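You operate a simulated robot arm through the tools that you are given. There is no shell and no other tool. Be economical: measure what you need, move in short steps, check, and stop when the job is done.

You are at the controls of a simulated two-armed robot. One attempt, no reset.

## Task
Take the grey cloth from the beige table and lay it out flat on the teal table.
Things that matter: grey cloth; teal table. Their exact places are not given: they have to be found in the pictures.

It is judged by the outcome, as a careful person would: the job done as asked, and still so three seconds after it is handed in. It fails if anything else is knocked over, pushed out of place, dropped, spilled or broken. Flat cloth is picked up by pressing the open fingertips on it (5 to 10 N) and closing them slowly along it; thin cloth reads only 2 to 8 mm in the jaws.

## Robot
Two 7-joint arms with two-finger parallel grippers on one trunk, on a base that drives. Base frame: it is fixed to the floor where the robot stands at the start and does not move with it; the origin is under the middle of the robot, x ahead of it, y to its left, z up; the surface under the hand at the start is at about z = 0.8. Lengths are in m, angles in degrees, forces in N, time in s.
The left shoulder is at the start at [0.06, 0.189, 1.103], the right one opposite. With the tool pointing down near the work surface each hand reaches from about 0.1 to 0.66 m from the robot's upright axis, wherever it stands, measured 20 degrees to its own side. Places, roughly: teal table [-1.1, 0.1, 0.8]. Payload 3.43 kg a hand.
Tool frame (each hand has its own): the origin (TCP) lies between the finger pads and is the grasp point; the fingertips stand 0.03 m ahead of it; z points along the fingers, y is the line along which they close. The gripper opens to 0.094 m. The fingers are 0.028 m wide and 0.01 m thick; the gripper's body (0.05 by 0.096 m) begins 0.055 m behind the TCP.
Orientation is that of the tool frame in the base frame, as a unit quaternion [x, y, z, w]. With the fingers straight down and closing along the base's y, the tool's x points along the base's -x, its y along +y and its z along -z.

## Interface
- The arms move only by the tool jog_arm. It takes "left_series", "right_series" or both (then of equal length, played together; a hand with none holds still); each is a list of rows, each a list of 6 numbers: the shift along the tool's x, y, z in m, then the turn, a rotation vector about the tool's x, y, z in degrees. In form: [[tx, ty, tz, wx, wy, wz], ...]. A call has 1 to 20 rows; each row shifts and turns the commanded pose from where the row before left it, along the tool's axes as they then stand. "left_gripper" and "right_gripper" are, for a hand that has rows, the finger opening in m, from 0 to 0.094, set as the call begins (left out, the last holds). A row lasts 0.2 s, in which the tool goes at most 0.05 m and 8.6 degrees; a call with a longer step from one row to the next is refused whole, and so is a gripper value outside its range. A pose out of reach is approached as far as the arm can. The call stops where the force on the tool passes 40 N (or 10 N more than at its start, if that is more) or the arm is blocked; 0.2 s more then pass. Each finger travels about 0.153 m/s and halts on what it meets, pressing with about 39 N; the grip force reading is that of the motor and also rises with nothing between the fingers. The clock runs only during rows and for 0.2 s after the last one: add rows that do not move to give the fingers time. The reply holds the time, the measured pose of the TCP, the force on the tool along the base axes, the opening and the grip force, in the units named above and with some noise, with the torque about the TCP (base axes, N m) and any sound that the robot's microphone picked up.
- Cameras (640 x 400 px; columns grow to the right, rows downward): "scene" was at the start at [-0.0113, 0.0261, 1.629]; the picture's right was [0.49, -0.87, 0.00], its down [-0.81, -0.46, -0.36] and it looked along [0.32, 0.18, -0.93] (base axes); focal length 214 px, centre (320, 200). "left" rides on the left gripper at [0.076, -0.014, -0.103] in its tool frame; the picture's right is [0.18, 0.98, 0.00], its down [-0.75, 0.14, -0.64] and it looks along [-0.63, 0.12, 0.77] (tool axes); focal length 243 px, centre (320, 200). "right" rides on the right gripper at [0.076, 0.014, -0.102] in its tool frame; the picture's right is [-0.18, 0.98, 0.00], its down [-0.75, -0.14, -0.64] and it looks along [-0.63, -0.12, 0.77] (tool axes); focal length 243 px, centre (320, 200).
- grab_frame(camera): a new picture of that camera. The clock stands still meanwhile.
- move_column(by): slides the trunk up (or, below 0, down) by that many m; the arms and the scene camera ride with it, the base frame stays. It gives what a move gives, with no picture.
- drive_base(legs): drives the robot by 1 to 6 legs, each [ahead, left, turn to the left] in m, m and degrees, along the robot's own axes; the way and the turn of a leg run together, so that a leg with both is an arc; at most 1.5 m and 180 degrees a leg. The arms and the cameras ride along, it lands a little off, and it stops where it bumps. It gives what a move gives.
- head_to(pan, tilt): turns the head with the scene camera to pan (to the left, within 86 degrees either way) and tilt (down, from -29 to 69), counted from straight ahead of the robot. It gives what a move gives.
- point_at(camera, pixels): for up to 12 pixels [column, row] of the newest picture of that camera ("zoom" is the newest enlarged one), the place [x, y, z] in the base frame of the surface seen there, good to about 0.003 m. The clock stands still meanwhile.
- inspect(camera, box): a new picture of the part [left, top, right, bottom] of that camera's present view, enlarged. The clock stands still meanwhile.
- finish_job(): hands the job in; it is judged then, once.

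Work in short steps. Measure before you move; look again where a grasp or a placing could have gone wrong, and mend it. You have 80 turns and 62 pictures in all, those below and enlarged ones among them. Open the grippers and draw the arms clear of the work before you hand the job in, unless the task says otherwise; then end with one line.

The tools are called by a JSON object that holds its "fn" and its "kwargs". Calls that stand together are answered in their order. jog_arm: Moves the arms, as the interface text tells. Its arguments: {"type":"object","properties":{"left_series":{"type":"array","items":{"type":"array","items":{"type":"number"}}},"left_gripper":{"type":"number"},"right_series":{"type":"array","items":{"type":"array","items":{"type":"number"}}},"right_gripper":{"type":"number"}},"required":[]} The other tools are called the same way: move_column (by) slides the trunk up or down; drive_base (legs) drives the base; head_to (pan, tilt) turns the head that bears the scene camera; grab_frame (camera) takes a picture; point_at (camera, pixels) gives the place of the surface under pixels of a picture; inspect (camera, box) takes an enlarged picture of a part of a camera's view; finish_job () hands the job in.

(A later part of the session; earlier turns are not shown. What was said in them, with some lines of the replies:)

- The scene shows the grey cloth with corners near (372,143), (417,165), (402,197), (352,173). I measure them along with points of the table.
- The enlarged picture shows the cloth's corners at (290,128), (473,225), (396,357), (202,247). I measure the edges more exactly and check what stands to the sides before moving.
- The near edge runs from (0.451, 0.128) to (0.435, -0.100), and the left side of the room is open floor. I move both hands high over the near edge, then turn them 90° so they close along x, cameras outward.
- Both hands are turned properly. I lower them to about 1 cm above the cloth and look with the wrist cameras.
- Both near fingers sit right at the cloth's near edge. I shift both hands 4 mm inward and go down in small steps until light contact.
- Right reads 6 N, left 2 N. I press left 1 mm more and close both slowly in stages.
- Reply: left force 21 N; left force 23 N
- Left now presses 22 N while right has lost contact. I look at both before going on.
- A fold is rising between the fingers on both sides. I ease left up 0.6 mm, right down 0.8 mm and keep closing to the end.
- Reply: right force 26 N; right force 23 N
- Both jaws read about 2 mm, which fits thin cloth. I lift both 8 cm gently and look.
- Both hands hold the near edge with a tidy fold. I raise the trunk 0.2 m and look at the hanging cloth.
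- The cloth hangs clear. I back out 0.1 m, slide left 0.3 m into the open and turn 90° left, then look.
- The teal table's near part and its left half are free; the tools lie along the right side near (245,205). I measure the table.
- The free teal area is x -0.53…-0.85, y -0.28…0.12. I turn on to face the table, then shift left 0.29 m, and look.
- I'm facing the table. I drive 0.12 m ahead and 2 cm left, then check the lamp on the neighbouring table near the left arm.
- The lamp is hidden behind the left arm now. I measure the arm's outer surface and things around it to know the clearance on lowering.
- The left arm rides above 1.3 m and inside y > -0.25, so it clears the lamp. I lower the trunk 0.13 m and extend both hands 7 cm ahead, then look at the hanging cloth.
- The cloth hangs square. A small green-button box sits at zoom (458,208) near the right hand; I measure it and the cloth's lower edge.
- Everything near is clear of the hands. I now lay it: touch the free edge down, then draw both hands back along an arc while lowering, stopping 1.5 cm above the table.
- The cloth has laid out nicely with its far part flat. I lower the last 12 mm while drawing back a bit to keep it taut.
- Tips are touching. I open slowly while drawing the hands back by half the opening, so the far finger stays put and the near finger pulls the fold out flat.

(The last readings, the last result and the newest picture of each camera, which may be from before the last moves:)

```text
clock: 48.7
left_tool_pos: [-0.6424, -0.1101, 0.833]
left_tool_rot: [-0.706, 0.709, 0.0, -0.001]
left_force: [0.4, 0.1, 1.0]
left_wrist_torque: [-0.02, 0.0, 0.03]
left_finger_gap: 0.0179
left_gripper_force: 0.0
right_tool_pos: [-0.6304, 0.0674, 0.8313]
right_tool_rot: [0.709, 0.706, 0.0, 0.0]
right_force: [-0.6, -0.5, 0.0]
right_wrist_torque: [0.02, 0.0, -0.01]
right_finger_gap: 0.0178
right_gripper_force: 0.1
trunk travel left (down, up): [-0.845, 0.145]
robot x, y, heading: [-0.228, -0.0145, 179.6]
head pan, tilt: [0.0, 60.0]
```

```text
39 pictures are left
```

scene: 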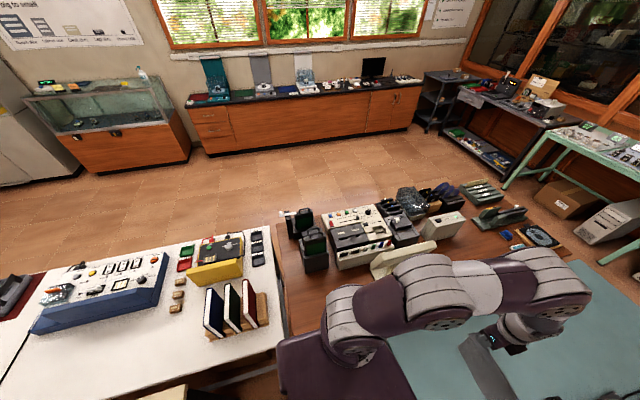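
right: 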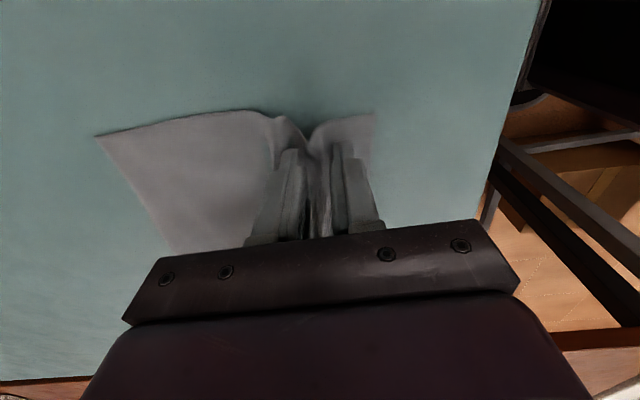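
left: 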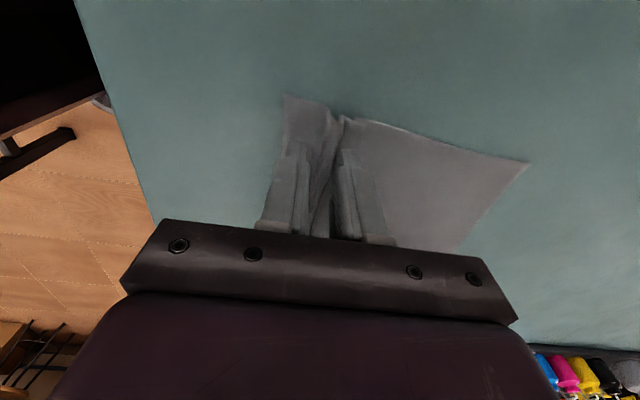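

The folds still stand a little. I press down slightly more and go on opening while drawing back.

{"fn": "jog_arm", "kwargs": {"left_series": [[0, 0, 0.0015, 0, 0, 0], [0, 0, 0, 0, 0, 0]], "right_series": [[0, 0, 0.0012, 0, 0, 0], [0, 0, 0, 0, 0, 0]]}}

{"fn": "jog_arm", "kwargs": {"left_series": [[0, -0.0045, 0, 0, 0, 0], [0, 0, 0, 0, 0, 0]], "right_series": [[0, 0.0045, 0, 0, 0, 0], [0, 0, 0, 0, 0, 0]], "left_gripper": 0.027, "right_gripper": 0.027}}

{"fn": "jog_arm", "kwargs": {"left_series": [[0, -0.0045, 0, 0, 0, 0], [0, 0, 0, 0, 0, 0]], "right_series": [[0, 0.0045, 0, 0, 0, 0], [0, 0, 0, 0, 0, 0]], "left_gripper": 0.036, "right_gripper": 0.036}}

{"fn": "grab_frame", "kwargs": {"camera": "left"}}

{"fn": "grab_frame", "kwargs": {"camera": "right"}}

```text
clock: 49.3
left_tool_pos: [-0.6432, -0.1093, 0.8325]
left_tool_rot: [-0.706, 0.708, 0.0, 0.0]
left_force: [-0.1, -1.0, 4.3]
left_wrist_torque: [-0.01, 0.08, 0.05]
left_finger_gap: 0.018
left_gripper_force: 0.0
right_tool_pos: [-0.631, 0.0662, 0.8309]
right_tool_rot: [0.708, 0.706, 0.0, -0.001]
right_force: [0.1, 0.6, -0.6]
right_wrist_torque: [0.01, 0.02, 0.02]
right_finger_gap: 0.018
right_gripper_force: 0.1
trunk travel left (down, up): [-0.845, 0.145]
robot x, y, heading: [-0.2261, -0.015, 179.9]
head pan, tilt: [0.0, 60.0]
```

```text
clock: 49.9
left_tool_pos: [-0.6381, -0.1089, 0.831]
left_tool_rot: [-0.706, 0.708, 0.001, 0.0]
left_force: [-2.5, 0.5, 8.8]
left_wrist_torque: [0.03, 0.22, 0.01]
left_finger_gap: 0.0278
left_gripper_force: 0.8
right_tool_pos: [-0.6265, 0.0676, 0.8313]
right_tool_rot: [0.708, 0.706, 0.001, 0.0]
right_force: [0.1, -0.8, 0.3]
right_wrist_torque: [0.01, -0.02, -0.02]
right_finger_gap: 0.027
right_gripper_force: 0.1
trunk travel left (down, up): [-0.845, 0.145]
robot x, y, heading: [-0.2288, -0.0153, 180.0]
head pan, tilt: [0.0, 60.0]
```

```text
clock: 50.5
left_tool_pos: [-0.6338, -0.1088, 0.8321]
left_tool_rot: [-0.706, 0.708, 0.001, -0.001]
left_force: [-1.7, -0.3, 6.8]
left_wrist_torque: [-0.02, 0.18, -0.04]
left_finger_gap: 0.0363
left_gripper_force: 0.4
right_tool_pos: [-0.6217, 0.0669, 0.832]
right_tool_rot: [0.708, 0.706, -0.001, 0.0]
right_force: [-1.4, 0.1, 5.8]
right_wrist_torque: [0.02, -0.1, 0.04]
right_finger_gap: 0.0352
right_gripper_force: 0.1
trunk travel left (down, up): [-0.845, 0.145]
robot x, y, heading: [-0.2297, -0.0159, 179.9]
head pan, tilt: [0.0, 60.0]
```

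```text
38 pictures are left
```

left: 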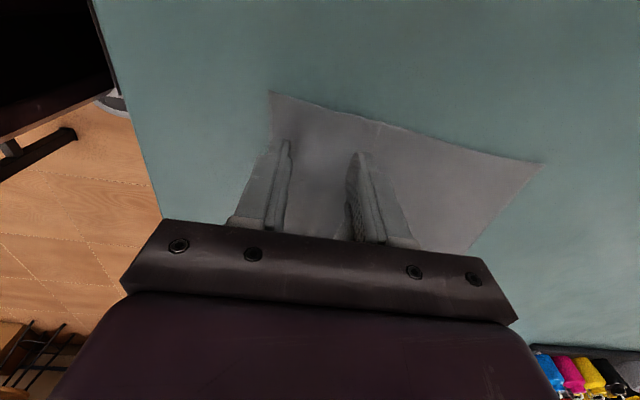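

```text
37 pictures are left
```

right: 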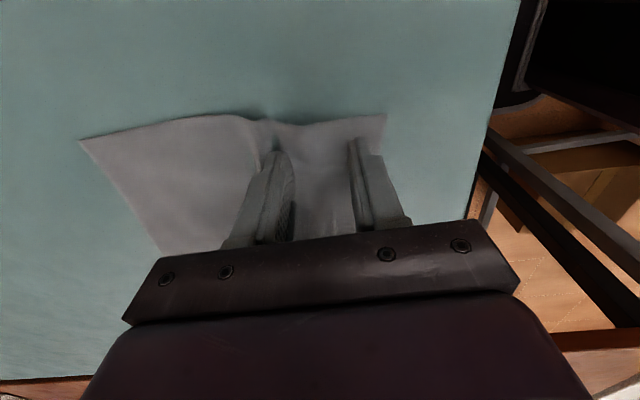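

Left lies flat; the right has a slight ridge left. I lift both hands straight up 10 cm and look at the result.

{"fn": "jog_arm", "kwargs": {"left_series": [[0, 0, -0.005, 0, 0, 0], [0, 0, -0.015, 0, 0, 0], [0, 0, -0.025, 0, 0, 0], [0, 0, -0.03, 0, 0, 0], [0, 0, -0.03, 0, 0, 0], [0, 0, 0, 0, 0, 0]], "right_series": [[0, 0, -0.005, 0, 0, 0], [0, 0, -0.015, 0, 0, 0], [0, 0, -0.025, 0, 0, 0], [0, 0, -0.03, 0, 0, 0], [0, 0, -0.03, 0, 0, 0], [0, 0, 0, 0, 0, 0]]}}

{"fn": "grab_frame", "kwargs": {"camera": "right"}}

{"fn": "inspect", "kwargs": {"camera": "scene", "box": [240, 140, 400, 240]}}

```text
clock: 51.9
left_tool_pos: [-0.6355, -0.1107, 0.9369]
left_tool_rot: [-0.706, 0.708, 0.0, 0.0]
left_force: [0.3, -0.3, 0.0]
left_wrist_torque: [0.02, 0.0, 0.01]
left_finger_gap: 0.0355
left_gripper_force: 0.0
right_tool_pos: [-0.6231, 0.0678, 0.9349]
right_tool_rot: [0.708, 0.706, 0.001, 0.001]
right_force: [-0.8, 0.3, -0.5]
right_wrist_torque: [0.0, 0.0, -0.02]
right_finger_gap: 0.0361
right_gripper_force: 0.1
trunk travel left (down, up): [-0.845, 0.145]
robot x, y, heading: [-0.2264, -0.0114, 179.8]
head pan, tilt: [0.0, 60.0]
```

```text
36 pictures are left
```

right: 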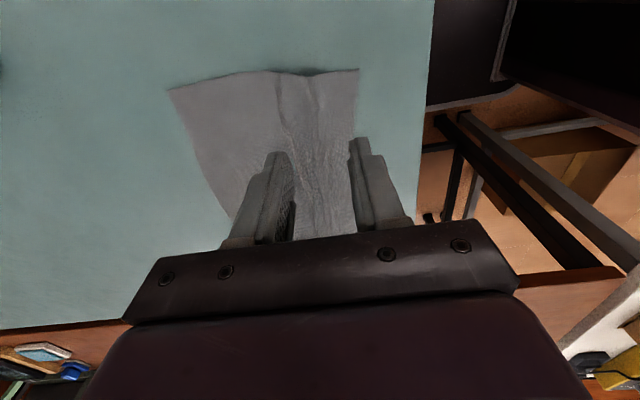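

```text
4.00 times, centred on (320, 190) of scene
```

zoom: 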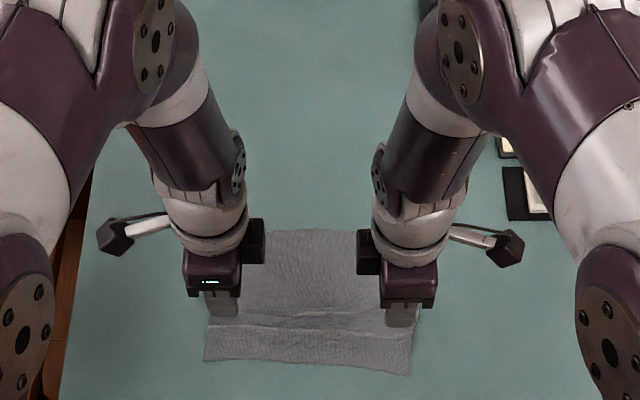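

A slight ridge remains where the pinches were. I raise and spread the hands to see the entire cloth.

{"fn": "jog_arm", "kwargs": {"left_series": [[0, 0, -0.03, 0, 0, 0], [0, 0, -0.03, 0, 0, 0], [0, 0, -0.03, 0, 0, 0], [0.025, 0, -0.02, 0, 0, 0], [0.025, 0, 0, 0, 0, 0], [0.025, 0, 0, 0, 0, 0], [0.025, 0, 0, 0, 0, 0]], "right_series": [[0, 0, -0.03, 0, 0, 0], [0, 0, -0.03, 0, 0, 0], [0, 0, -0.03, 0, 0, 0], [0.025, 0, -0.02, 0, 0, 0], [0.025, 0, 0, 0, 0, 0], [0.025, 0, 0, 0, 0, 0], [0.025, 0, 0, 0, 0, 0]]}}

{"fn": "inspect", "kwargs": {"camera": "scene", "box": [256, 170, 384, 250]}}

{"fn": "grab_frame", "kwargs": {"camera": "left"}}

```text
clock: 53.5
left_tool_pos: [-0.6336, -0.2095, 1.0446]
left_tool_rot: [-0.706, 0.708, 0.0, 0.0]
left_force: [-0.5, -0.1, 0.3]
left_wrist_torque: [-0.03, 0.0, 0.0]
left_finger_gap: 0.036
left_gripper_force: 0.0
right_tool_pos: [-0.6228, 0.1701, 1.0469]
right_tool_rot: [0.707, 0.707, 0.001, 0.0]
right_force: [-0.5, 0.0, 0.4]
right_wrist_torque: [-0.02, 0.02, -0.01]
right_finger_gap: 0.0361
right_gripper_force: 0.0
trunk travel left (down, up): [-0.845, 0.145]
robot x, y, heading: [-0.2278, -0.0124, 179.9]
head pan, tilt: [0.0, 60.0]
```

```text
5.00 times, centred on (320, 210) of scene
```

zoom: 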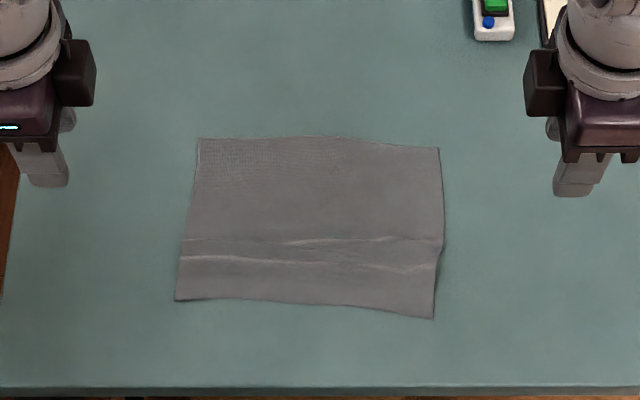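

```text
33 pictures are left
```

left: 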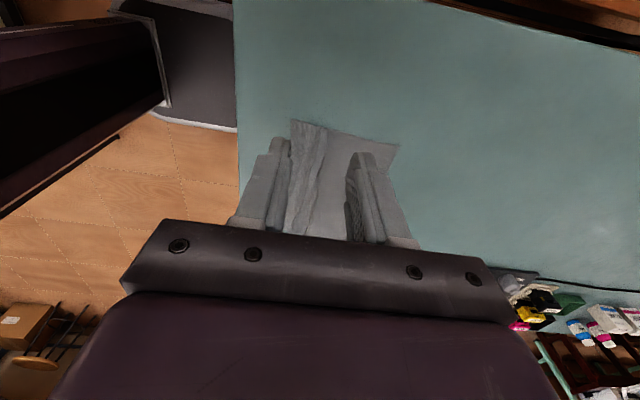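

The cloth lies spread with two low creases near zoom rows 240–265. I measure their height and the edges.

{"fn": "point_at", "kwargs": {"camera": "zoom", "pixels": [[200, 141], [436, 151], [430, 315], [179, 298], [310, 190], [310, 240], [310, 250], [400, 238], [420, 252], [438, 243], [220, 245], [360, 285]]}}

```text
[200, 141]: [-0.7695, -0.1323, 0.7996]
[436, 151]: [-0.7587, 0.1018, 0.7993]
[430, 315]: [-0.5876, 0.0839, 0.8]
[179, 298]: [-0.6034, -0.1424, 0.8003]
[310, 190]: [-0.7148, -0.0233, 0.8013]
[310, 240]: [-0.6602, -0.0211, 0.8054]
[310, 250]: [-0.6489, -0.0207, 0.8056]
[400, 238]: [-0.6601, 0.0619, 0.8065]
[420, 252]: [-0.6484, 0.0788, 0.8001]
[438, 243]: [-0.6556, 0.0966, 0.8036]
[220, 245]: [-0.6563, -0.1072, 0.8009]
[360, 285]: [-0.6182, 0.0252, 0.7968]
```

The creases stand about 5 mm and take up ~15 mm of length (0.170 vs 0.185). I close the fingers, press on the strip just inside the near edge with both hands and pull it gently back; first I move above it.

{"fn": "jog_arm", "kwargs": {"left_series": [[-0.025, -0.004, 0, 0, 0, 0], [-0.025, -0.004, 0, 0, 0, 0], [-0.025, -0.004, 0, 0, 0, 0], [-0.025, 0, 0, 0, 0, 0], [0, 0, 0.035, 0, 0, 0], [0, 0, 0.035, 0, 0, 0], [0, 0, 0.035, 0, 0, 0], [0, 0, 0.035, 0, 0, 0], [0, 0, 0.03, 0, 0, 0], [0, 0, 0.025, 0, 0, 0], [0, 0, 0.009, 0, 0, 0], [0, 0, 0, 0, 0, 0]], "right_series": [[-0.026, 0.005, 0, 0, 0, 0], [-0.026, 0.005, 0, 0, 0, 0], [-0.026, 0.005, 0, 0, 0, 0], [-0.026, 0.001, 0, 0, 0, 0], [0, 0, 0.035, 0, 0, 0], [0, 0, 0.035, 0, 0, 0], [0, 0, 0.035, 0, 0, 0], [0, 0, 0.035, 0, 0, 0], [0, 0, 0.03, 0, 0, 0], [0, 0, 0.025, 0, 0, 0], [0, 0, 0.011, 0, 0, 0], [0, 0, 0, 0, 0, 0]], "left_gripper": 0.0, "right_gripper": 0.0}}

{"fn": "grab_frame", "kwargs": {"camera": "right"}}

```text
clock: 56.1
left_tool_pos: [-0.6205, -0.1097, 0.8413]
left_tool_rot: [-0.706, 0.708, 0.0, 0.0]
left_force: [-0.3, -0.4, 0.2]
left_wrist_torque: [0.0, -0.03, 0.0]
left_finger_gap: 0.0001
left_gripper_force: 33.0
right_tool_pos: [-0.606, 0.0628, 0.8402]
right_tool_rot: [0.708, 0.706, 0.0, 0.0]
right_force: [0.0, -0.3, 0.8]
right_wrist_torque: [0.01, -0.03, 0.0]
right_finger_gap: 0.0002
right_gripper_force: 33.1
trunk travel left (down, up): [-0.845, 0.145]
robot x, y, heading: [-0.2243, -0.0137, 179.8]
head pan, tilt: [0.0, 60.0]
```

```text
32 pictures are left
```

right: 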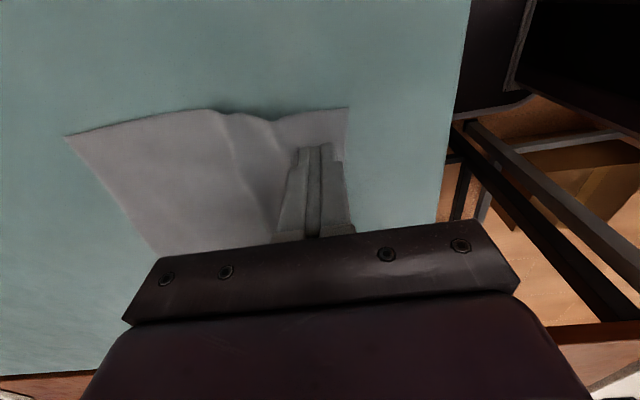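

The closed fingers are above the near strip between crease and edge. I go down to light contact.

{"fn": "jog_arm", "kwargs": {"left_series": [[0, 0, 0.004, 0, 0, 0], [0, 0, 0.003, 0, 0, 0], [0, 0, 0.002, 0, 0, 0], [0, 0, 0.001, 0, 0, 0], [0, 0, 0, 0, 0, 0]], "right_series": [[0, 0, 0.004, 0, 0, 0], [0, 0, 0.003, 0, 0, 0], [0, 0, 0.002, 0, 0, 0], [0, 0, 0.001, 0, 0, 0], [0, 0, 0, 0, 0, 0]]}}

```text
clock: 57.3
left_tool_pos: [-0.6202, -0.1112, 0.8315]
left_tool_rot: [-0.706, 0.708, 0.001, -0.001]
left_force: [0.6, 0.1, -0.6]
left_wrist_torque: [-0.01, 0.01, -0.03]
left_finger_gap: 0.0
left_gripper_force: 32.5
right_tool_pos: [-0.6052, 0.0629, 0.8305]
right_tool_rot: [0.709, 0.706, -0.001, -0.001]
right_force: [1.0, 1.7, 12.3]
right_wrist_torque: [0.08, -0.07, 0.02]
right_finger_gap: 0.0
right_gripper_force: 33.1
trunk travel left (down, up): [-0.845, 0.145]
robot x, y, heading: [-0.2285, -0.0133, 179.8]
head pan, tilt: [0.0, 60.0]
```

Right presses 12 N, left does not touch yet. I correct both by under a millimetre.

{"fn": "jog_arm", "kwargs": {"left_series": [[0, 0, 0.0012, 0, 0, 0], [0, 0, 0, 0, 0, 0]], "right_series": [[0, 0, -0.0003, 0, 0, 0], [0, 0, 0, 0, 0, 0]]}}

```text
clock: 57.9
left_tool_pos: [-0.6201, -0.1109, 0.8316]
left_tool_rot: [-0.706, 0.708, 0.001, -0.001]
left_force: [1.3, -2.7, 16.7]
left_wrist_torque: [-0.02, -0.13, 0.01]
left_finger_gap: 0.0
left_gripper_force: 33.0
right_tool_pos: [-0.6054, 0.0619, 0.8315]
right_tool_rot: [0.708, 0.707, -0.001, 0.0]
right_force: [0.2, -0.1, 0.3]
right_wrist_torque: [0.0, 0.01, 0.01]
right_finger_gap: 0.0004
right_gripper_force: 33.1
trunk travel left (down, up): [-0.845, 0.145]
robot x, y, heading: [-0.2277, -0.0122, 179.8]
head pan, tilt: [0.0, 60.0]
```

Contact is sensitive; I even it out (left up 0.4 mm, right down 0.5 mm) and pull both 15 mm towards the robot.

{"fn": "jog_arm", "kwargs": {"left_series": [[0, 0, -0.0004, 0, 0, 0], [0, -0.0025, 0, 0, 0, 0], [0, -0.0025, 0, 0, 0, 0], [0, -0.0025, 0, 0, 0, 0], [0, -0.0025, 0, 0, 0, 0], [0, -0.0025, 0, 0, 0, 0], [0, -0.0025, 0, 0, 0, 0], [0, 0, 0, 0, 0, 0]], "right_series": [[0, 0, 0.0005, 0, 0, 0], [0, 0.0025, 0, 0, 0, 0], [0, 0.0025, 0, 0, 0, 0], [0, 0.0025, 0, 0, 0, 0], [0, 0.0025, 0, 0, 0, 0], [0, 0.0025, 0, 0, 0, 0], [0, 0.0025, 0, 0, 0, 0], [0, 0, 0, 0, 0, 0]]}}

{"fn": "inspect", "kwargs": {"camera": "scene", "box": [256, 170, 384, 250]}}

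{"fn": "grab_frame", "kwargs": {"camera": "right"}}

```text
clock: 59.7
left_tool_pos: [-0.6055, -0.1114, 0.8307]
left_tool_rot: [-0.706, 0.708, 0.0, 0.0]
left_force: [0.7, -0.2, -0.4]
left_wrist_torque: [-0.02, 0.01, 0.0]
left_finger_gap: 0.0002
left_gripper_force: 32.9
right_tool_pos: [-0.5895, 0.0629, 0.8309]
right_tool_rot: [0.709, 0.706, -0.001, -0.001]
right_force: [-5.7, -1.0, 26.7]
right_wrist_torque: [0.02, 0.04, 0.0]
right_finger_gap: 0.0002
right_gripper_force: 33.1
trunk travel left (down, up): [-0.845, 0.145]
robot x, y, heading: [-0.2294, -0.0127, 180.0]
head pan, tilt: [0.0, 60.0]
```

```text
5.00 times, centred on (320, 210) of scene
```

zoom: 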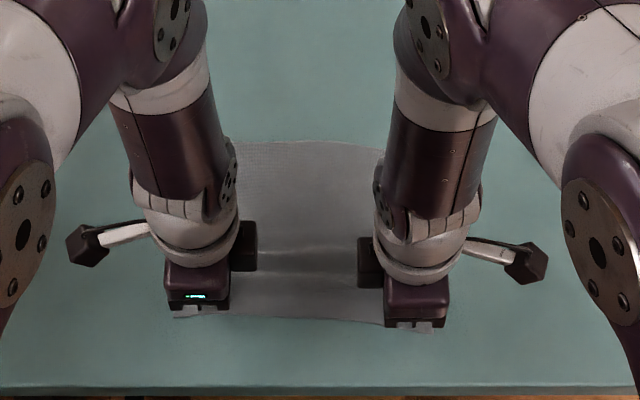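

```text
30 pictures are left
```

right: 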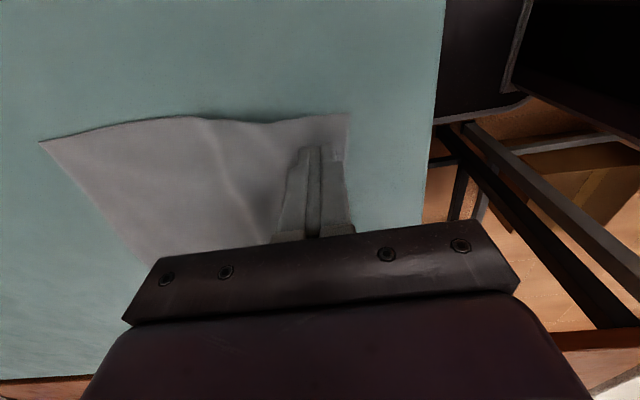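

The strip moved and the crease has nearly gone. I lift off, spread the hands and look again.

{"fn": "jog_arm", "kwargs": {"left_series": [[0, 0, -0.005, 0, 0, 0], [0, 0, -0.02, 0, 0, 0], [0, 0, -0.04, 0, 0, 0], [0, 0, -0.04, 0, 0, 0], [0, 0, -0.04, 0, 0, 0], [0, 0, -0.04, 0, 0, 0], [0.025, 0, -0.025, 0, 0, 0], [0.03, 0, 0, 0, 0, 0], [0.03, 0, 0, 0, 0, 0], [0.02, 0, 0, 0, 0, 0], [0, 0, 0, 0, 0, 0]], "right_series": [[0, 0, -0.005, 0, 0, 0], [0, 0, -0.02, 0, 0, 0], [0, 0, -0.04, 0, 0, 0], [0, 0, -0.04, 0, 0, 0], [0, 0, -0.04, 0, 0, 0], [0, 0, -0.04, 0, 0, 0], [0.025, 0, -0.025, 0, 0, 0], [0.03, 0, 0, 0, 0, 0], [0.03, 0, 0, 0, 0, 0], [0.02, 0, 0, 0, 0, 0], [0, 0, 0, 0, 0, 0]]}}

{"fn": "inspect", "kwargs": {"camera": "scene", "box": [256, 170, 384, 250]}}

{"fn": "point_at", "kwargs": {"camera": "zoom", "pixels": [[310, 215], [310, 225], [310, 235], [310, 245], [310, 255], [310, 265], [410, 235], [410, 245], [410, 255], [210, 245], [210, 255], [310, 165]]}}

```text
clock: 62.1
left_tool_pos: [-0.6068, -0.2147, 1.04]
left_tool_rot: [-0.706, 0.708, 0.0, 0.0]
left_force: [-0.3, 0.2, 0.2]
left_wrist_torque: [-0.01, 0.03, -0.02]
left_finger_gap: 0.0001
left_gripper_force: 33.1
right_tool_pos: [-0.5884, 0.1654, 1.0406]
right_tool_rot: [0.708, 0.706, 0.0, 0.001]
right_force: [0.3, 0.5, 0.1]
right_wrist_torque: [-0.04, -0.02, -0.01]
right_finger_gap: 0.0003
right_gripper_force: 33.1
trunk travel left (down, up): [-0.845, 0.145]
robot x, y, heading: [-0.2308, -0.0153, 179.8]
head pan, tilt: [0.0, 60.0]
```

```text
5.00 times, centred on (320, 210) of scene
```

zoom: 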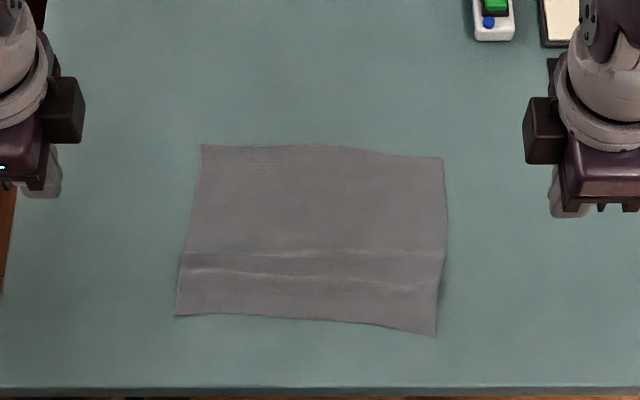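

```text
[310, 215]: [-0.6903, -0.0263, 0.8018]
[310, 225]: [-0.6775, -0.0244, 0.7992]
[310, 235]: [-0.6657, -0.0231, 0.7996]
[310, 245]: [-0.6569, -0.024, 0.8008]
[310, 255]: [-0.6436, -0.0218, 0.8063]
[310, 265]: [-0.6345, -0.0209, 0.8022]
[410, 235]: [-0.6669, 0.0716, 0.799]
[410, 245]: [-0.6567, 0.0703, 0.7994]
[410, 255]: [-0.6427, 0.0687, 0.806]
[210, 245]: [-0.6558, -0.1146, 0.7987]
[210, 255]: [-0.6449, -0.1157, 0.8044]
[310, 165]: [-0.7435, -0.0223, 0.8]
```

A 5 mm crease remains, since the cloth slid as a whole. I'll straddle the crease with open fingers (gap 40 mm, centre x ≈ -0.635), press and open further to spread it flat.

{"fn": "jog_arm", "kwargs": {"left_series": [[-0.03, 0.01, 0, 0, 0, 0], [-0.03, 0.01, 0, 0, 0, 0], [-0.03, 0.01, 0, 0, 0, 0], [-0.02, 0, 0, 0, 0, 0], [0, 0, 0.04, 0, 0, 0], [0, 0, 0.04, 0, 0, 0], [0, 0, 0.04, 0, 0, 0], [0, 0, 0.04, 0, 0, 0], [0, 0, 0.03, 0, 0, 0], [0, 0, 0.01, 0, 0, 0], [0, 0, 0.005, 0, 0, 0], [0, 0, 0.003, 0, 0, 0], [0, 0, 0, 0, 0, 0]], "right_series": [[-0.03, -0.012, 0, 0, 0, 0], [-0.03, -0.012, 0, 0, 0, 0], [-0.03, -0.012, 0, 0, 0, 0], [-0.015, -0.008, 0, 0, 0, 0], [0, 0, 0.04, 0, 0, 0], [0, 0, 0.04, 0, 0, 0], [0, 0, 0.04, 0, 0, 0], [0, 0, 0.04, 0, 0, 0], [0, 0, 0.03, 0, 0, 0], [0, 0, 0.01, 0, 0, 0], [0, 0, 0.005, 0, 0, 0], [0, 0, 0.003, 0, 0, 0], [0, 0, 0, 0, 0, 0]], "left_gripper": 0.04, "right_gripper": 0.04}}

{"fn": "grab_frame", "kwargs": {"camera": "right"}}

{"fn": "grab_frame", "kwargs": {"camera": "left"}}

```text
clock: 64.9
left_tool_pos: [-0.6367, -0.105, 0.8332]
left_tool_rot: [-0.705, 0.709, 0.0, -0.001]
left_force: [0.6, -0.3, 0.4]
left_wrist_torque: [0.02, -0.01, 0.02]
left_finger_gap: 0.0399
left_gripper_force: 0.0
right_tool_pos: [-0.6347, 0.0636, 0.8307]
right_tool_rot: [0.708, 0.706, 0.0, 0.0]
right_force: [-0.6, -0.2, -0.8]
right_wrist_torque: [0.0, 0.05, 0.03]
right_finger_gap: 0.0399
right_gripper_force: 0.1
trunk travel left (down, up): [-0.845, 0.145]
robot x, y, heading: [-0.2258, -0.0106, 179.9]
head pan, tilt: [0.0, 60.0]
```

```text
28 pictures are left
```

right: 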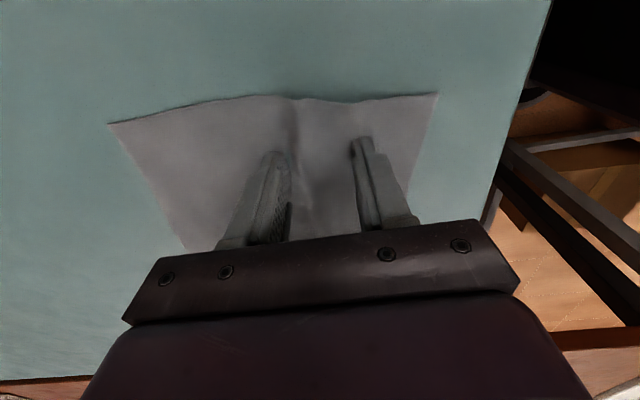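

```text
27 pictures are left
```

left: 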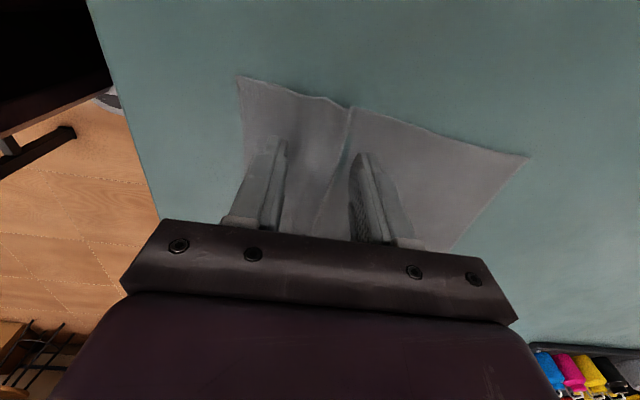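

Both grippers straddle the crease. I press down about 2 mm and open in stages to spread the cloth.

{"fn": "jog_arm", "kwargs": {"left_series": [[0, 0, 0.0015, 0, 0, 0], [0, 0, 0.0008, 0, 0, 0], [0, 0, 0, 0, 0, 0]], "right_series": [[0, 0, 0.001, 0, 0, 0], [0, 0, 0, 0, 0, 0], [0, 0, 0, 0, 0, 0]]}}

{"fn": "jog_arm", "kwargs": {"left_series": [[0, 0, 0, 0, 0, 0], [0, 0, 0, 0, 0, 0]], "right_series": [[0, 0, 0, 0, 0, 0], [0, 0, 0, 0, 0, 0]], "left_gripper": 0.046, "right_gripper": 0.046}}

{"fn": "jog_arm", "kwargs": {"left_series": [[0, 0, 0, 0, 0, 0], [0, 0, 0, 0, 0, 0]], "right_series": [[0, 0, 0, 0, 0, 0], [0, 0, 0, 0, 0, 0]], "left_gripper": 0.052, "right_gripper": 0.052}}

{"fn": "grab_frame", "kwargs": {"camera": "right"}}

{"fn": "grab_frame", "kwargs": {"camera": "left"}}

```text
clock: 65.7
left_tool_pos: [-0.6358, -0.1051, 0.8307]
left_tool_rot: [-0.705, 0.709, 0.0, -0.001]
left_force: [-0.6, -0.6, 0.8]
left_wrist_torque: [-0.02, -0.02, -0.02]
left_finger_gap: 0.0399
left_gripper_force: 0.1
right_tool_pos: [-0.6348, 0.0621, 0.8311]
right_tool_rot: [0.708, 0.706, 0.0, -0.001]
right_force: [-1.2, 2.6, 13.7]
right_wrist_torque: [0.08, -0.19, 0.05]
right_finger_gap: 0.0403
right_gripper_force: 0.1
trunk travel left (down, up): [-0.845, 0.145]
robot x, y, heading: [-0.2303, -0.0143, 179.6]
head pan, tilt: [0.0, 60.0]
```

```text
clock: 66.3
left_tool_pos: [-0.6363, -0.1038, 0.8303]
left_tool_rot: [-0.706, 0.708, 0.001, -0.001]
left_force: [-0.2, -0.3, 0.5]
left_wrist_torque: [0.01, -0.01, 0.02]
left_finger_gap: 0.0459
left_gripper_force: 0.1
right_tool_pos: [-0.6352, 0.0612, 0.8317]
right_tool_rot: [0.708, 0.706, -0.001, -0.001]
right_force: [-2.5, 2.7, 16.0]
right_wrist_torque: [0.04, -0.23, 0.0]
right_finger_gap: 0.0449
right_gripper_force: 0.0
trunk travel left (down, up): [-0.845, 0.145]
robot x, y, heading: [-0.2318, -0.0136, 179.7]
head pan, tilt: [0.0, 60.0]
```

```text
clock: 66.9
left_tool_pos: [-0.6363, -0.1046, 0.8306]
left_tool_rot: [-0.705, 0.709, 0.0, 0.001]
left_force: [-1.2, -0.3, 2.2]
left_wrist_torque: [-0.03, 0.01, 0.0]
left_finger_gap: 0.0519
left_gripper_force: 0.1
right_tool_pos: [-0.6345, 0.0623, 0.8295]
right_tool_rot: [0.708, 0.706, -0.001, 0.0]
right_force: [-4.0, 0.9, 19.7]
right_wrist_torque: [-0.01, -0.34, 0.0]
right_finger_gap: 0.0488
right_gripper_force: 0.1
trunk travel left (down, up): [-0.845, 0.145]
robot x, y, heading: [-0.2297, -0.0129, 180.1]
head pan, tilt: [0.0, 60.0]
```

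```text
26 pictures are left
```

right: 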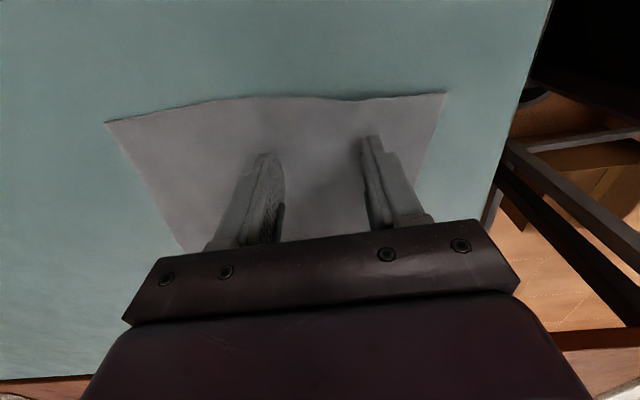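

```text
25 pictures are left
```

left: 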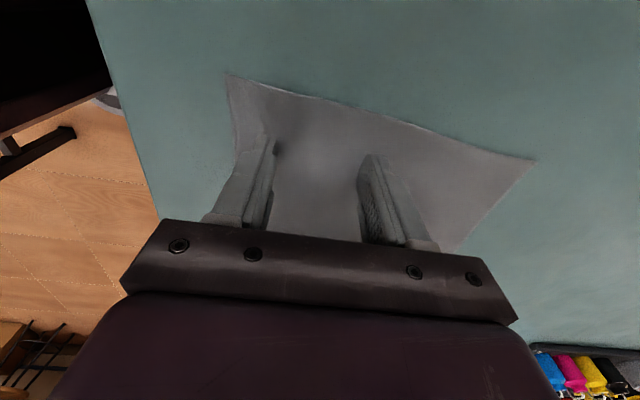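

The crease has vanished on both sides. I lift, spread the hands, and check the whole cloth.

{"fn": "jog_arm", "kwargs": {"left_series": [[0, 0, -0.005, 0, 0, 0], [0, 0, -0.02, 0, 0, 0], [0, 0, -0.04, 0, 0, 0], [0, 0, -0.04, 0, 0, 0], [0, 0, -0.04, 0, 0, 0], [0, 0, -0.04, 0, 0, 0], [0.025, 0, -0.025, 0, 0, 0], [0.03, 0, 0, 0, 0, 0], [0.03, 0, 0, 0, 0, 0], [0.02, 0, 0, 0, 0, 0], [0, 0, 0, 0, 0, 0]], "right_series": [[0, 0, -0.005, 0, 0, 0], [0, 0, -0.02, 0, 0, 0], [0, 0, -0.04, 0, 0, 0], [0, 0, -0.04, 0, 0, 0], [0, 0, -0.04, 0, 0, 0], [0, 0, -0.04, 0, 0, 0], [0.025, 0, -0.025, 0, 0, 0], [0.03, 0, 0, 0, 0, 0], [0.03, 0, 0, 0, 0, 0], [0.02, 0, 0, 0, 0, 0], [0, 0, 0, 0, 0, 0]]}}

{"fn": "inspect", "kwargs": {"camera": "scene", "box": [256, 170, 384, 250]}}

{"fn": "point_at", "kwargs": {"camera": "zoom", "pixels": [[310, 215], [310, 235], [310, 245], [310, 255], [310, 265], [310, 275], [380, 255], [410, 255], [260, 255], [210, 255], [430, 320], [185, 310]]}}

```text
clock: 69.3
left_tool_pos: [-0.6373, -0.2117, 1.0405]
left_tool_rot: [-0.706, 0.708, 0.0, 0.001]
left_force: [-0.1, 0.4, 0.4]
left_wrist_torque: [0.01, 0.0, -0.03]
left_finger_gap: 0.0518
left_gripper_force: 0.0
right_tool_pos: [-0.6332, 0.1678, 1.0412]
right_tool_rot: [0.708, 0.706, 0.001, 0.0]
right_force: [0.1, 0.2, -0.6]
right_wrist_torque: [-0.02, -0.04, 0.05]
right_finger_gap: 0.052
right_gripper_force: 0.1
trunk travel left (down, up): [-0.845, 0.145]
robot x, y, heading: [-0.2278, -0.0118, 179.8]
head pan, tilt: [0.0, 60.0]
```

```text
5.00 times, centred on (320, 210) of scene
```

zoom: 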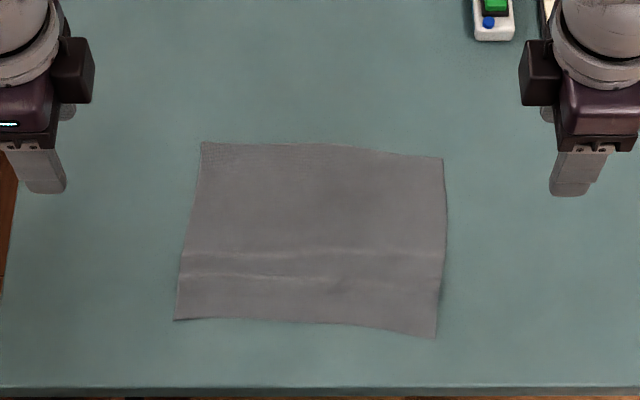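

```text
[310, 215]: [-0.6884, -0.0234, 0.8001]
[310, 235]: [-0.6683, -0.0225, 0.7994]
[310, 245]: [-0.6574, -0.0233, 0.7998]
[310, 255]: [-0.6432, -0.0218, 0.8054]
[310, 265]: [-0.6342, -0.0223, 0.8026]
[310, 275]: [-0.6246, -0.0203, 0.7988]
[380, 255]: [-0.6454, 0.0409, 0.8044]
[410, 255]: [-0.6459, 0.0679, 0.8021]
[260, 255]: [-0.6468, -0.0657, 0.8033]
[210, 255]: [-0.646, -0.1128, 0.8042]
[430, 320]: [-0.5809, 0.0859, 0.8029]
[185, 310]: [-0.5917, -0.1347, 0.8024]
```

It is nearly flat; a 3–5 mm crease lingers, mostly in the middle. I do one more spread at y ≈ -0.02 with the right hand.

{"fn": "jog_arm", "kwargs": {"right_series": [[-0.04, -0.003, 0, 0, 0, 0], [-0.04, 0, 0, 0, 0, 0], [-0.04, 0, 0, 0, 0, 0], [-0.04, 0, 0, 0, 0, 0], [-0.028, 0, 0, 0, 0, 0], [0, 0, 0.04, 0, 0, 0], [0, 0, 0.04, 0, 0, 0], [0, 0, 0.04, 0, 0, 0], [0, 0, 0.04, 0, 0, 0], [0, 0, 0.03, 0, 0, 0], [0, 0, 0.01, 0, 0, 0], [0, 0, 0.006, 0, 0, 0], [0, 0, 0.003, 0, 0, 0], [0, 0, 0.0015, 0, 0, 0], [0, 0, 0, 0, 0, 0]], "right_gripper": 0.038}}

```text
clock: 72.5
left_tool_pos: [-0.6366, -0.211, 1.0418]
left_tool_rot: [-0.706, 0.709, -0.001, 0.0]
left_force: [0.4, -0.4, -0.6]
left_wrist_torque: [0.03, 0.01, 0.02]
left_finger_gap: 0.052
left_gripper_force: 0.1
right_tool_pos: [-0.6372, -0.02, 0.8314]
right_tool_rot: [0.708, 0.706, 0.0, 0.0]
right_force: [-0.5, 1.2, 5.2]
right_wrist_torque: [0.01, -0.01, -0.01]
right_finger_gap: 0.0379
right_gripper_force: 0.1
trunk travel left (down, up): [-0.845, 0.145]
robot x, y, heading: [-0.2274, -0.0138, 179.9]
head pan, tilt: [0.0, 60.0]
```

Contact is 5 N. I press a touch more, open in stages to 0.056, then lift and move the hand out.

{"fn": "jog_arm", "kwargs": {"right_series": [[0, 0, 0.0004, 0, 0, 0], [0, 0, 0, 0, 0, 0]], "right_gripper": 0.044}}

{"fn": "jog_arm", "kwargs": {"right_series": [[0, 0, 0, 0, 0, 0], [0, 0, 0, 0, 0, 0]], "right_gripper": 0.05}}

{"fn": "jog_arm", "kwargs": {"right_series": [[0, 0, 0, 0, 0, 0], [0, 0, 0, 0, 0, 0]], "right_gripper": 0.056}}

{"fn": "jog_arm", "kwargs": {"right_series": [[0, 0, -0.005, 0, 0, 0], [0, 0, -0.02, 0, 0, 0], [0, 0, -0.04, 0, 0, 0], [0, 0, -0.04, 0, 0, 0], [0, 0, -0.04, 0, 0, 0], [0, 0, -0.04, 0, 0, 0], [0.025, 0, -0.025, 0, 0, 0], [0.04, 0, 0, 0, 0, 0], [0.04, 0, 0, 0, 0, 0], [0.04, 0, 0, 0, 0, 0], [0.04, 0, 0, 0, 0, 0], [0, 0, 0, 0, 0, 0]]}}

{"fn": "inspect", "kwargs": {"camera": "scene", "box": [256, 170, 384, 250]}}

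{"fn": "point_at", "kwargs": {"camera": "zoom", "pixels": [[310, 215], [310, 245], [310, 255], [310, 265], [310, 275], [380, 255], [410, 255], [260, 255], [205, 150], [435, 165], [430, 325], [185, 310]]}}

```text
clock: 73.1
left_tool_pos: [-0.6374, -0.2113, 1.0416]
left_tool_rot: [-0.706, 0.708, 0.0, 0.0]
left_force: [0.3, 0.0, -0.7]
left_wrist_torque: [-0.03, 0.02, -0.02]
left_finger_gap: 0.0519
left_gripper_force: 0.0
right_tool_pos: [-0.6372, -0.0207, 0.8312]
right_tool_rot: [0.708, 0.706, 0.0, -0.001]
right_force: [0.0, 1.3, 12.8]
right_wrist_torque: [0.07, -0.2, -0.01]
right_finger_gap: 0.0431
right_gripper_force: 0.1
trunk travel left (down, up): [-0.845, 0.145]
robot x, y, heading: [-0.2301, -0.012, 179.7]
head pan, tilt: [0.0, 60.0]
```

```text
clock: 73.7
left_tool_pos: [-0.6369, -0.2108, 1.042]
left_tool_rot: [-0.706, 0.709, 0.0, 0.0]
left_force: [-0.3, 0.0, 0.2]
left_wrist_torque: [0.02, -0.02, 0.02]
left_finger_gap: 0.0519
left_gripper_force: 0.0
right_tool_pos: [-0.638, -0.0189, 0.8307]
right_tool_rot: [0.709, 0.706, -0.001, -0.001]
right_force: [-2.3, 0.8, 13.7]
right_wrist_torque: [0.07, -0.23, 0.01]
right_finger_gap: 0.0481
right_gripper_force: 0.1
trunk travel left (down, up): [-0.845, 0.145]
robot x, y, heading: [-0.2291, -0.0128, 179.6]
head pan, tilt: [0.0, 60.0]
```

```text
clock: 74.3
left_tool_pos: [-0.6359, -0.2114, 1.0419]
left_tool_rot: [-0.706, 0.709, 0.0, 0.001]
left_force: [0.4, 1.1, 0.9]
left_wrist_torque: [-0.02, 0.0, 0.0]
left_finger_gap: 0.0519
left_gripper_force: 0.1
right_tool_pos: [-0.6381, -0.0212, 0.8307]
right_tool_rot: [0.708, 0.706, 0.0, -0.001]
right_force: [-3.6, 0.4, 17.7]
right_wrist_torque: [0.03, -0.29, -0.02]
right_finger_gap: 0.0531
right_gripper_force: 0.1
trunk travel left (down, up): [-0.845, 0.145]
robot x, y, heading: [-0.2304, -0.0125, 179.4]
head pan, tilt: [0.0, 60.0]
```

```text
clock: 76.9
left_tool_pos: [-0.6377, -0.2112, 1.0401]
left_tool_rot: [-0.705, 0.709, -0.001, 0.0]
left_force: [0.1, 0.4, -0.6]
left_wrist_torque: [0.02, -0.01, 0.0]
left_finger_gap: 0.0519
left_gripper_force: 0.0
right_tool_pos: [-0.6364, 0.1649, 1.0401]
right_tool_rot: [0.708, 0.706, 0.001, 0.001]
right_force: [0.1, -0.4, -0.2]
right_wrist_torque: [0.04, -0.02, -0.01]
right_finger_gap: 0.056
right_gripper_force: 0.0
trunk travel left (down, up): [-0.845, 0.145]
robot x, y, heading: [-0.2275, -0.0135, 179.5]
head pan, tilt: [0.0, 60.0]
```

```text
5.00 times, centred on (320, 210) of scene
```

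zoom: 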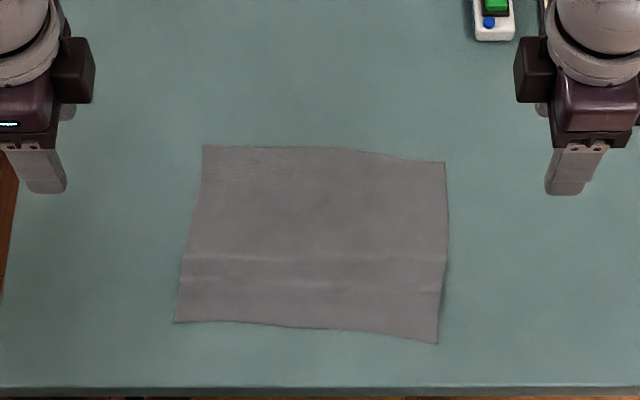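

```text
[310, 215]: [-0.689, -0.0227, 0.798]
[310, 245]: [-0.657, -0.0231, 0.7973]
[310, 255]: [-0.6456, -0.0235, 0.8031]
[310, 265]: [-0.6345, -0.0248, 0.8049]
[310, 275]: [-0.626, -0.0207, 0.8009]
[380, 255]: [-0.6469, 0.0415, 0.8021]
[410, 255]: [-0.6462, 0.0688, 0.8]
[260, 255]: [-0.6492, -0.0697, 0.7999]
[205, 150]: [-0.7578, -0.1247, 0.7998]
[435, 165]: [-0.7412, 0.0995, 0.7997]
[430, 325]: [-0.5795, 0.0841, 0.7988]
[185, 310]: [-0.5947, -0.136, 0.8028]
```

The cloth lies flat and fully on the teal table, creases within a few millimetres. I raise the open hands further, check, and then hand in.

{"fn": "jog_arm", "kwargs": {"left_series": [[0, -0.03, -0.03, 0, 0, 0], [0, -0.03, -0.03, 0, 0, 0], [0, -0.03, -0.03, 0, 0, 0], [0, 0, 0, 0, 0, 0]], "right_series": [[0, 0.03, -0.03, 0, 0, 0], [0, 0.03, -0.03, 0, 0, 0], [0, 0.03, -0.03, 0, 0, 0], [0, 0, 0, 0, 0, 0]], "left_gripper": 0.09, "right_gripper": 0.09}}

{"fn": "grab_frame", "kwargs": {"camera": "scene"}}

```text
clock: 77.9
left_tool_pos: [-0.5477, -0.2083, 1.1298]
left_tool_rot: [-0.706, 0.708, -0.001, 0.0]
left_force: [-1.0, 0.1, 0.7]
left_wrist_torque: [-0.02, -0.01, -0.01]
left_finger_gap: 0.09
left_gripper_force: 0.1
right_tool_pos: [-0.5467, 0.1635, 1.131]
right_tool_rot: [0.708, 0.706, 0.001, 0.001]
right_force: [0.1, 0.0, 0.4]
right_wrist_torque: [0.01, -0.06, 0.0]
right_finger_gap: 0.0897
right_gripper_force: 0.0
trunk travel left (down, up): [-0.845, 0.145]
robot x, y, heading: [-0.2283, -0.0097, 179.8]
head pan, tilt: [0.0, 60.0]
```

```text
22 pictures are left
```

scene: 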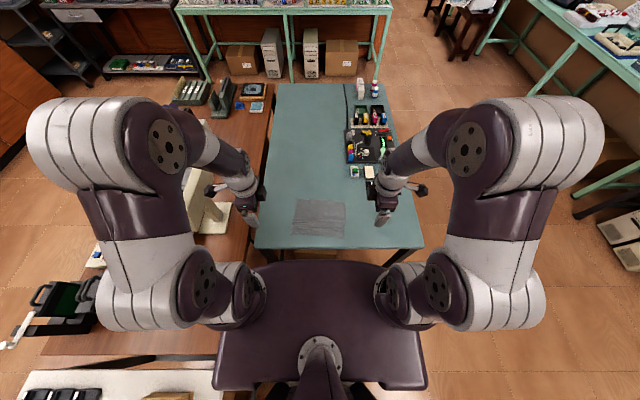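

The cloth lies flat at (320,218) on the teal table, everything else stands undisturbed, and the hands are open and clear. I hand it in.

{"fn": "finish_job", "kwargs": {}}

```text
The job is handed in.
```

The grey cloth is laid out on the teal table, flat except for a faint crease a few millimetres high near the edge where I gripped it. Nothing else was disturbed, as far as the pictures show.
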